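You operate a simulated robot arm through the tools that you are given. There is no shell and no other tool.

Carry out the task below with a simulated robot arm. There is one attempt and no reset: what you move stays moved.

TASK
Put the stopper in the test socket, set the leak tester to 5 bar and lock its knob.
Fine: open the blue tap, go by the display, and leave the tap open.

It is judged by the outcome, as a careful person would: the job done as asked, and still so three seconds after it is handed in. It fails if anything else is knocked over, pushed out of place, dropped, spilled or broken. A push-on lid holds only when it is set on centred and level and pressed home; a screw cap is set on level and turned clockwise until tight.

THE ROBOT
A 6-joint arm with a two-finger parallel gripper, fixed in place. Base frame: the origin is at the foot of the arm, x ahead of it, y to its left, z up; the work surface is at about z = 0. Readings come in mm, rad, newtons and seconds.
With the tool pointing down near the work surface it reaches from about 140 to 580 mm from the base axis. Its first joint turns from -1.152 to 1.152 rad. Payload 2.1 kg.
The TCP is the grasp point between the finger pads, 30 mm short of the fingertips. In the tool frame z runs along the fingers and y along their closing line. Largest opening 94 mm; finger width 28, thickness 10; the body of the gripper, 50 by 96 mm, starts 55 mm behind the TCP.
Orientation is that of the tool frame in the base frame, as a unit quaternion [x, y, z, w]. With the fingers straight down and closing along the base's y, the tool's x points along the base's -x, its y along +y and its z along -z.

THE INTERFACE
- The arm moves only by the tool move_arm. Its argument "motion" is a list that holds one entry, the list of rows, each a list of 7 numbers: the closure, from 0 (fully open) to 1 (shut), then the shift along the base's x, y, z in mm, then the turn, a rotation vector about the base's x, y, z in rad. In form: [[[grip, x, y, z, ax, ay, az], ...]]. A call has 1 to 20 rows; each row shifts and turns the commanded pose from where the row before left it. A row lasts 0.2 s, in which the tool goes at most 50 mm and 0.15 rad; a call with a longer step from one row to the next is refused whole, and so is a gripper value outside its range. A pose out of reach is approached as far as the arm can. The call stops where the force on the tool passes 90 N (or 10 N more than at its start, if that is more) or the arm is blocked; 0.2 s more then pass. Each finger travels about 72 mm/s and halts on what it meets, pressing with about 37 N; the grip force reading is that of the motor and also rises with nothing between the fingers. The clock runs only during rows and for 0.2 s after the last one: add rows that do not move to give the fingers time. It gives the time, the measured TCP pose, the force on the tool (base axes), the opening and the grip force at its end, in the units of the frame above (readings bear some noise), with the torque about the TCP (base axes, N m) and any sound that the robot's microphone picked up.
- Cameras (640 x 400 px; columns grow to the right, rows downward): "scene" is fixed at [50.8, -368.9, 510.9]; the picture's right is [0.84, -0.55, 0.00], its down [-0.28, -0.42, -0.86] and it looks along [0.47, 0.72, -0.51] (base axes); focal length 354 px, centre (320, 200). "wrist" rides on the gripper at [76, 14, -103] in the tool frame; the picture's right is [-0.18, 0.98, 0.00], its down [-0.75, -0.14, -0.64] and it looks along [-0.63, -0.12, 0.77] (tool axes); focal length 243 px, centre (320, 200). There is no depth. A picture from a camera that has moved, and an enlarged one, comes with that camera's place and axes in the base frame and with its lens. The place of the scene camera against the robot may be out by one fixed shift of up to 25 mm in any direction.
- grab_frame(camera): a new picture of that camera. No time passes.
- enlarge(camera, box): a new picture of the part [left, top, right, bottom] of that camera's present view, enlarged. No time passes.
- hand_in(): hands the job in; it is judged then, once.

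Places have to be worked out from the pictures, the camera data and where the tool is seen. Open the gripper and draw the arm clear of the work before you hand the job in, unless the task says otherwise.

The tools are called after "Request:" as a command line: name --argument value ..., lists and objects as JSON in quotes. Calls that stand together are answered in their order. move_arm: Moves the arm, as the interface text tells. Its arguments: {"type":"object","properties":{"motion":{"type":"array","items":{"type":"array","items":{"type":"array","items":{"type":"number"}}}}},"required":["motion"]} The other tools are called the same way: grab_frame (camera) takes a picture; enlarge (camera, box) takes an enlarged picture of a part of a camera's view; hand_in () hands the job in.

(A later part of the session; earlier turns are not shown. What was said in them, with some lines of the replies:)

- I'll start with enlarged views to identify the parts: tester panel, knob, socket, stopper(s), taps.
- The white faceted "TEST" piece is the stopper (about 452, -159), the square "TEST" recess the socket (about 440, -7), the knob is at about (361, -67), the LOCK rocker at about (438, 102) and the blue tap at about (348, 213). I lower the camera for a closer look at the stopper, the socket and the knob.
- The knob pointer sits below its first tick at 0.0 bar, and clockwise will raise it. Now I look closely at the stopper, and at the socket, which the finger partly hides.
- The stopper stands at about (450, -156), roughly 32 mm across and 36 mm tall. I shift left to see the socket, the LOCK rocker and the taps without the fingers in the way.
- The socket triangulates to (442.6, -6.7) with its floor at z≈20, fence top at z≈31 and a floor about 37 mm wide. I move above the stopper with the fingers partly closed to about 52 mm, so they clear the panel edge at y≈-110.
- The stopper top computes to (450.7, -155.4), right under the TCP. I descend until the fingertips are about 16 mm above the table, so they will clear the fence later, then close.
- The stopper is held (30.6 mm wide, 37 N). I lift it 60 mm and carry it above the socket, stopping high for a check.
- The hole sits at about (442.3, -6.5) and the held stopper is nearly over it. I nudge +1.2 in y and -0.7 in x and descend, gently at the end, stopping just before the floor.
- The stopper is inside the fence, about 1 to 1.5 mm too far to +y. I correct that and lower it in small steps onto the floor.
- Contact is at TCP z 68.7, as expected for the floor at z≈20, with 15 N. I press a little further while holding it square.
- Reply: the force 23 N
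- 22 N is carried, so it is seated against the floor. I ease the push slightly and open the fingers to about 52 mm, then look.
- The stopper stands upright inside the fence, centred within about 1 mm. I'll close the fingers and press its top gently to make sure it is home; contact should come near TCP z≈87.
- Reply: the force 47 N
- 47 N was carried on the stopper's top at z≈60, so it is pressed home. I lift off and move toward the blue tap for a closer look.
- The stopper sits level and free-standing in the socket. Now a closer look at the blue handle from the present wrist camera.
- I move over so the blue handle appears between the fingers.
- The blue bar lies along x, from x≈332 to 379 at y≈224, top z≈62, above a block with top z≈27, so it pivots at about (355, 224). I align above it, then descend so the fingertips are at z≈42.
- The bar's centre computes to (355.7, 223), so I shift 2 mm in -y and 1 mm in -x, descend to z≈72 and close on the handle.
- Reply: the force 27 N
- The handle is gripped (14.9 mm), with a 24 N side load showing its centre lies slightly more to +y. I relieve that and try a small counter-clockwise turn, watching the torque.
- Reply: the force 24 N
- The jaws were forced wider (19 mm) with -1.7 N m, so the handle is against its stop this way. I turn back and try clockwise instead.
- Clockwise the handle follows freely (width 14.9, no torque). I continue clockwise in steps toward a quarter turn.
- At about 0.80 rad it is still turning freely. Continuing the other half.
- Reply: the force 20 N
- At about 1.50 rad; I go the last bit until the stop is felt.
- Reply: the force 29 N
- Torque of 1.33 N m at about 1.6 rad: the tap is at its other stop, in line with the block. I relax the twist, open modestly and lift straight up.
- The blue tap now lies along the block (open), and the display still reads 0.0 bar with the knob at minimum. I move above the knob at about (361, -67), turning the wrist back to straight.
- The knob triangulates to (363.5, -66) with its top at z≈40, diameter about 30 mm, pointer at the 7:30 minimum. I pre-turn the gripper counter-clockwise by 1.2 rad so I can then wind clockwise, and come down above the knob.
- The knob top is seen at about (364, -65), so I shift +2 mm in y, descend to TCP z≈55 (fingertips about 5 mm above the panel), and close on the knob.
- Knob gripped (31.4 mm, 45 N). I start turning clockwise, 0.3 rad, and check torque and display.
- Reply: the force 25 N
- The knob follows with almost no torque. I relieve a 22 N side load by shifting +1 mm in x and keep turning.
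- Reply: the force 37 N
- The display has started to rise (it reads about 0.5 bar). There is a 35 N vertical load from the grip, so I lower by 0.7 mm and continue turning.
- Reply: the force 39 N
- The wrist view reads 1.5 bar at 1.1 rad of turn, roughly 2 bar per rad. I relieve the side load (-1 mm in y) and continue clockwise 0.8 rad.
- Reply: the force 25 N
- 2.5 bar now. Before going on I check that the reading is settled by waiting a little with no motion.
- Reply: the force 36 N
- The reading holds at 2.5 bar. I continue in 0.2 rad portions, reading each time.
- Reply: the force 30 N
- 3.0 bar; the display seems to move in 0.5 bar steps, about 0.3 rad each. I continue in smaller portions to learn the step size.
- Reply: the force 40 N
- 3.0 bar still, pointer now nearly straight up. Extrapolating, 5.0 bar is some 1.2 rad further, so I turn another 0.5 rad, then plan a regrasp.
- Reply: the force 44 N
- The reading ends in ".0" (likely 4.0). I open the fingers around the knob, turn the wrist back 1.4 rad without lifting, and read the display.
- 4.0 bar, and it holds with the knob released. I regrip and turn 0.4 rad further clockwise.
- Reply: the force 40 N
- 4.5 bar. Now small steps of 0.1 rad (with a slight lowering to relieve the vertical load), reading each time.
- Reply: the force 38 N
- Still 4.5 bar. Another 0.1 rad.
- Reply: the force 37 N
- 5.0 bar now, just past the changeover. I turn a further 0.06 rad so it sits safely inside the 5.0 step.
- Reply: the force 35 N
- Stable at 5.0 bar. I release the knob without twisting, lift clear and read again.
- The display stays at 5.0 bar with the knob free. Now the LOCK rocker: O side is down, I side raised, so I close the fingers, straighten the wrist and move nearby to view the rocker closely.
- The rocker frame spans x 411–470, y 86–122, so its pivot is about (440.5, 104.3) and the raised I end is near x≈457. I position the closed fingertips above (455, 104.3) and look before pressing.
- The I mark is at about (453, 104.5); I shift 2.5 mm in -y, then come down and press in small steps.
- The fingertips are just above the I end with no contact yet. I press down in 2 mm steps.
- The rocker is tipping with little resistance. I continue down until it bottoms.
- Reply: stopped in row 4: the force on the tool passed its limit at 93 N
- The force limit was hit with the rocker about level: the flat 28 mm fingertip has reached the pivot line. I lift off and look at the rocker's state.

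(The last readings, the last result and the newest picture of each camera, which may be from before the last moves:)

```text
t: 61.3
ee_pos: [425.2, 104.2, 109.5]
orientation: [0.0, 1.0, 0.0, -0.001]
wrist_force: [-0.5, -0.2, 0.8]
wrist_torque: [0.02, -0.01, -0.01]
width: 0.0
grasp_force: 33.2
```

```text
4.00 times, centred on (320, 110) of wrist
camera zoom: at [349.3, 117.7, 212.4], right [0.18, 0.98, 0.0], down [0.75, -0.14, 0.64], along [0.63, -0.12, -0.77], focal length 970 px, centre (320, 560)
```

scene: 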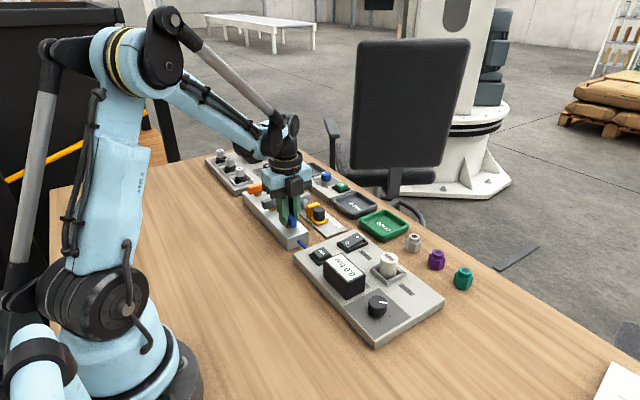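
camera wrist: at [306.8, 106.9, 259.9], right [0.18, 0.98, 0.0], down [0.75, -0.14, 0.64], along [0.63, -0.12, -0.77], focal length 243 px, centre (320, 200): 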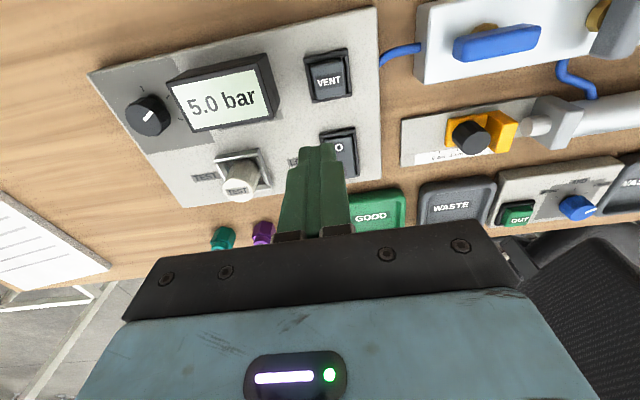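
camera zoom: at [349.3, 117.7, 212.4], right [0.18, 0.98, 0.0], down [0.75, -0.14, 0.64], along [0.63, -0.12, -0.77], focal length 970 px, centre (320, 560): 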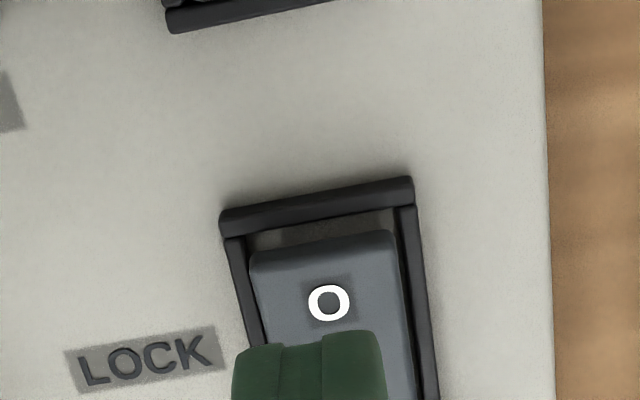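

The rocker has tipped over: the O end is now raised and the I end down, with the display still at 5.0 bar. I back off to see the whole panel from the wrist camera and confirm it stays.

Request:
move_arm --motion '[[[0.9, -20, -10, 40, 0, 0, 0], [0.8, -25, -10, 40, 0, 0, 0], [0.6, -25, -10, 30, 0, 0, 0], [0.4, -25, -10, 20, 0, 0, 0], [0.2, 0, 0, 0, 0, 0, 0], [0, 0, 0, 0, 0, 0, 0], [0, 0, 0, 0, 0, 0, 0]]]'

Request:
grab_frame --camera "wrist"

Request:
enlarge --camera "wrist" --box '[270, 60, 430, 160]'

Request:
enlarge --camera "scene" --box '[230, 170, 470, 340]'

```text
t: 62.9
ee_pos: [330.0, 62.7, 239.6]
orientation: [0.0, 1.0, -0.001, -0.001]
wrist_force: [-0.2, -0.2, 0.2]
wrist_torque: [0.02, 0.05, 0.0]
width: 93.9
grasp_force: 0.1
```

```text
taken
camera wrist: at [253.8, 76.7, 342.3], right [0.18, 0.98, 0.0], down [0.75, -0.14, 0.64], along [0.63, -0.12, -0.77], focal length 243 px, centre (320, 200)
```

wrist: 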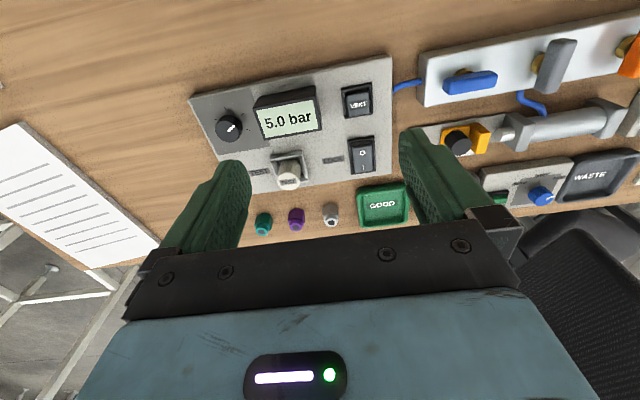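

```text
4.00 times, centred on (350, 110) of wrist
camera zoom: at [253.8, 76.7, 342.3], right [0.18, 0.98, 0.0], down [0.75, -0.14, 0.64], along [0.63, -0.12, -0.77], focal length 970 px, centre (200, 560)
```

zoom: 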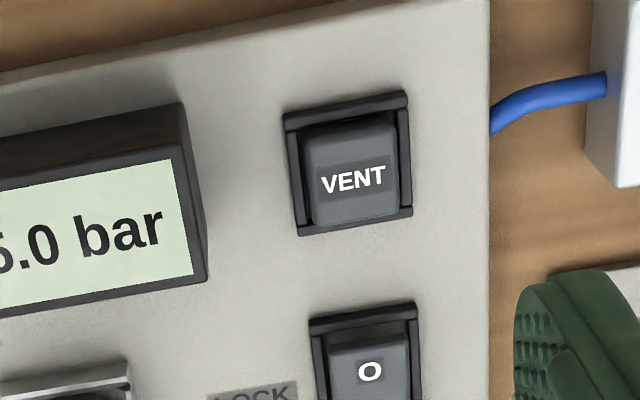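

```text
2.35 times, centred on (350, 255) of scene
camera zoom: at [50.8, -368.9, 510.9], right [0.84, -0.55, 0.0], down [-0.28, -0.42, -0.86], along [0.47, 0.72, -0.51], focal length 834 px, centre (249, 71)
```

zoom: 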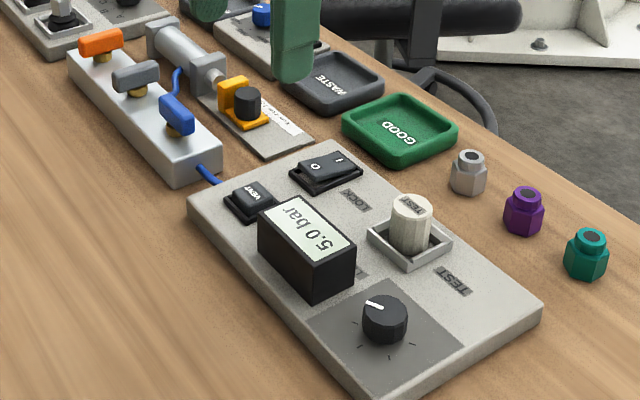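

Request:
enlarge --camera "wrist" --box '[320, 125, 416, 185]'

Request:
enlarge --camera "scene" --box '[330, 225, 394, 265]'

Request:
enlarge --camera "wrist" --box '[210, 95, 306, 155]'

```text
6.67 times, centred on (368, 155) of wrist
camera zoom: at [253.8, 76.7, 342.3], right [0.18, 0.98, 0.0], down [0.75, -0.14, 0.64], along [0.63, -0.12, -0.77], focal length 1618 px, centre (0, 500)
```

zoom: 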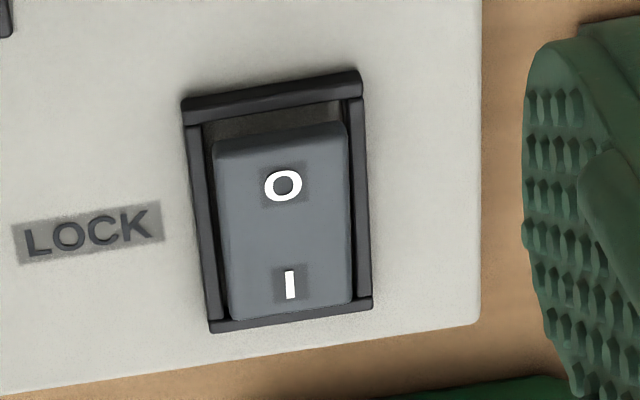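

```text
10.00 times, centred on (362, 245) of scene
camera zoom: at [50.8, -368.9, 510.9], right [0.84, -0.55, 0.0], down [-0.28, -0.42, -0.86], along [0.47, 0.72, -0.51], focal length 3542 px, centre (-100, -250)
```

zoom: 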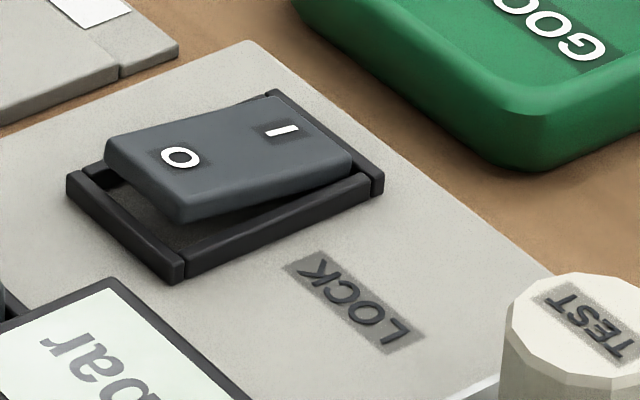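

```text
6.67 times, centred on (258, 125) of wrist
camera zoom: at [253.8, 76.7, 342.3], right [0.18, 0.98, 0.0], down [0.75, -0.14, 0.64], along [0.63, -0.12, -0.77], focal length 1618 px, centre (733, 700)
```

zoom: 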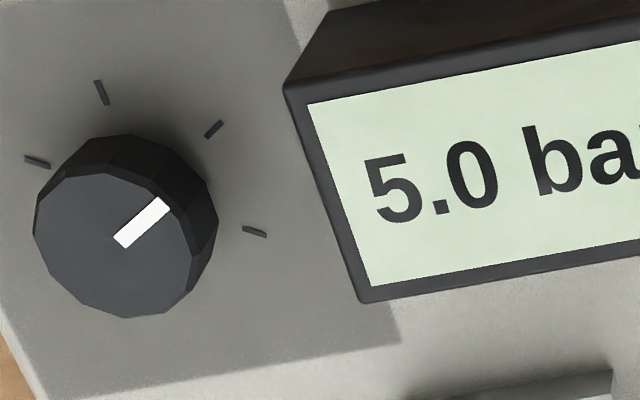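

The rocker is firmly on I, the pointer is by the fourth tick, and the display reads 5.0 bar. I retreat a little further, wait a couple of seconds and check that nothing drifts.

Request:
move_arm --motion '[[[0, -15, -20, 20, 0, 0, 0], [0, -15, -20, 20, 0, 0, 0], [0, 0, 0, 0, 0, 0, 0], [0, 0, 0, 0, 0, 0, 0], [0, 0, 0, 0, 0, 0, 0], [0, 0, 0, 0, 0, 0, 0], [0, 0, 0, 0, 0, 0, 0], [0, 0, 0, 0, 0, 0, 0], [0, 0, 0, 0, 0, 0, 0], [0, 0, 0, 0, 0, 0, 0], [0, 0, 0, 0, 0, 0, 0], [0, 0, 0, 0, 0, 0, 0], [0, 0, 0, 0, 0, 0, 0], [0, 0, 0, 0, 0, 0, 0], [0, 0, 0, 0, 0, 0, 0], [0, 0, 0, 0, 0, 0, 0]]]'

Request:
grab_frame --camera "scene"

Request:
enlarge --camera "scene" --box '[280, 210, 480, 350]'

Request:
grab_frame --camera "wrist"

```text
t: 66.3
ee_pos: [300.7, 22.5, 278.8]
orientation: [0.001, 1.0, 0.0, -0.001]
wrist_force: [-0.1, -0.4, -0.4]
wrist_torque: [0.01, 0.01, 0.01]
width: 94.1
grasp_force: 0.0
```

```text
taken
```

scene: 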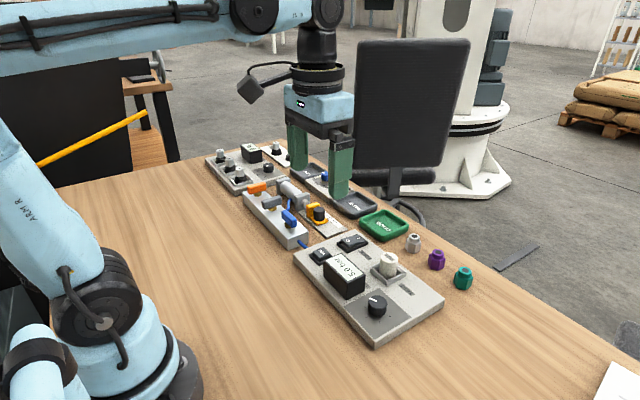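

```text
2.86 times, centred on (380, 280) of scene
camera zoom: at [50.8, -368.9, 510.9], right [0.84, -0.55, 0.0], down [-0.28, -0.42, -0.86], along [0.47, 0.72, -0.51], focal length 1012 px, centre (149, -29)
```

zoom: 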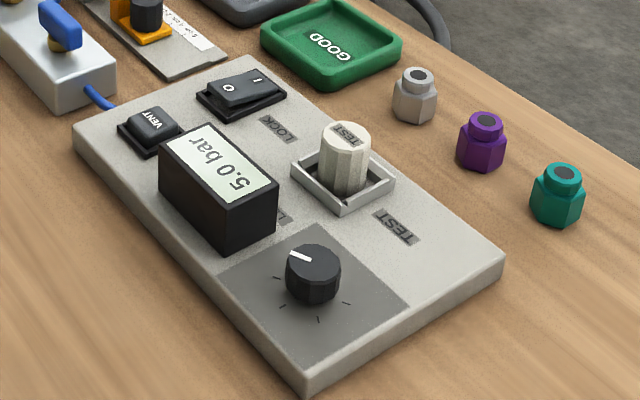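

```text
taken
camera wrist: at [224.2, 36.4, 382.5], right [0.18, 0.98, 0.0], down [0.75, -0.14, 0.64], along [0.63, -0.12, -0.77], focal length 243 px, centre (320, 200)
```

wrist: 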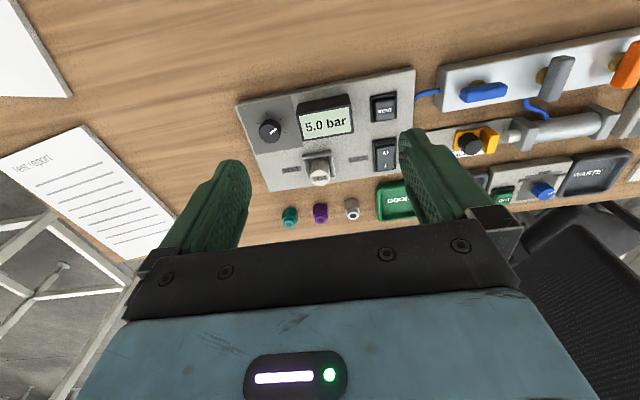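

After more than three seconds the display still reads 5.0 bar. The stopper stands level in the test socket, the blue tap is open and the lock rocker is on I. Nothing else has moved, and the gripper is open and clear, so I hand in.

Request:
hand_in

```text
The job is handed in.
```

The stopper is in the test socket, the leak tester is set to 5 bar, and its knob is locked. I've handed the job in.

- **Stopper:** it stands level in the test socket, within about 1 mm of centre, and I pressed it down with about 47 N.
- **Blue tap:** I turned it a quarter turn clockwise to its stop, in line with the block, and left it open.
- **Pressure:** the display moves in 0.5 bar steps. I set the knob a little past the point where it changed to 5.0, so it may not be exactly 5.0 within that step.
- **Lock:** the rocker is on I. The tool briefly hit its force limit (93 N) on that press, but the rocker tipped fully and stayed there.

After the last move the display held at 5.0 bar for more than three seconds before I handed in. Nothing else was moved or knocked over, and the gripper is open and clear of the panel.
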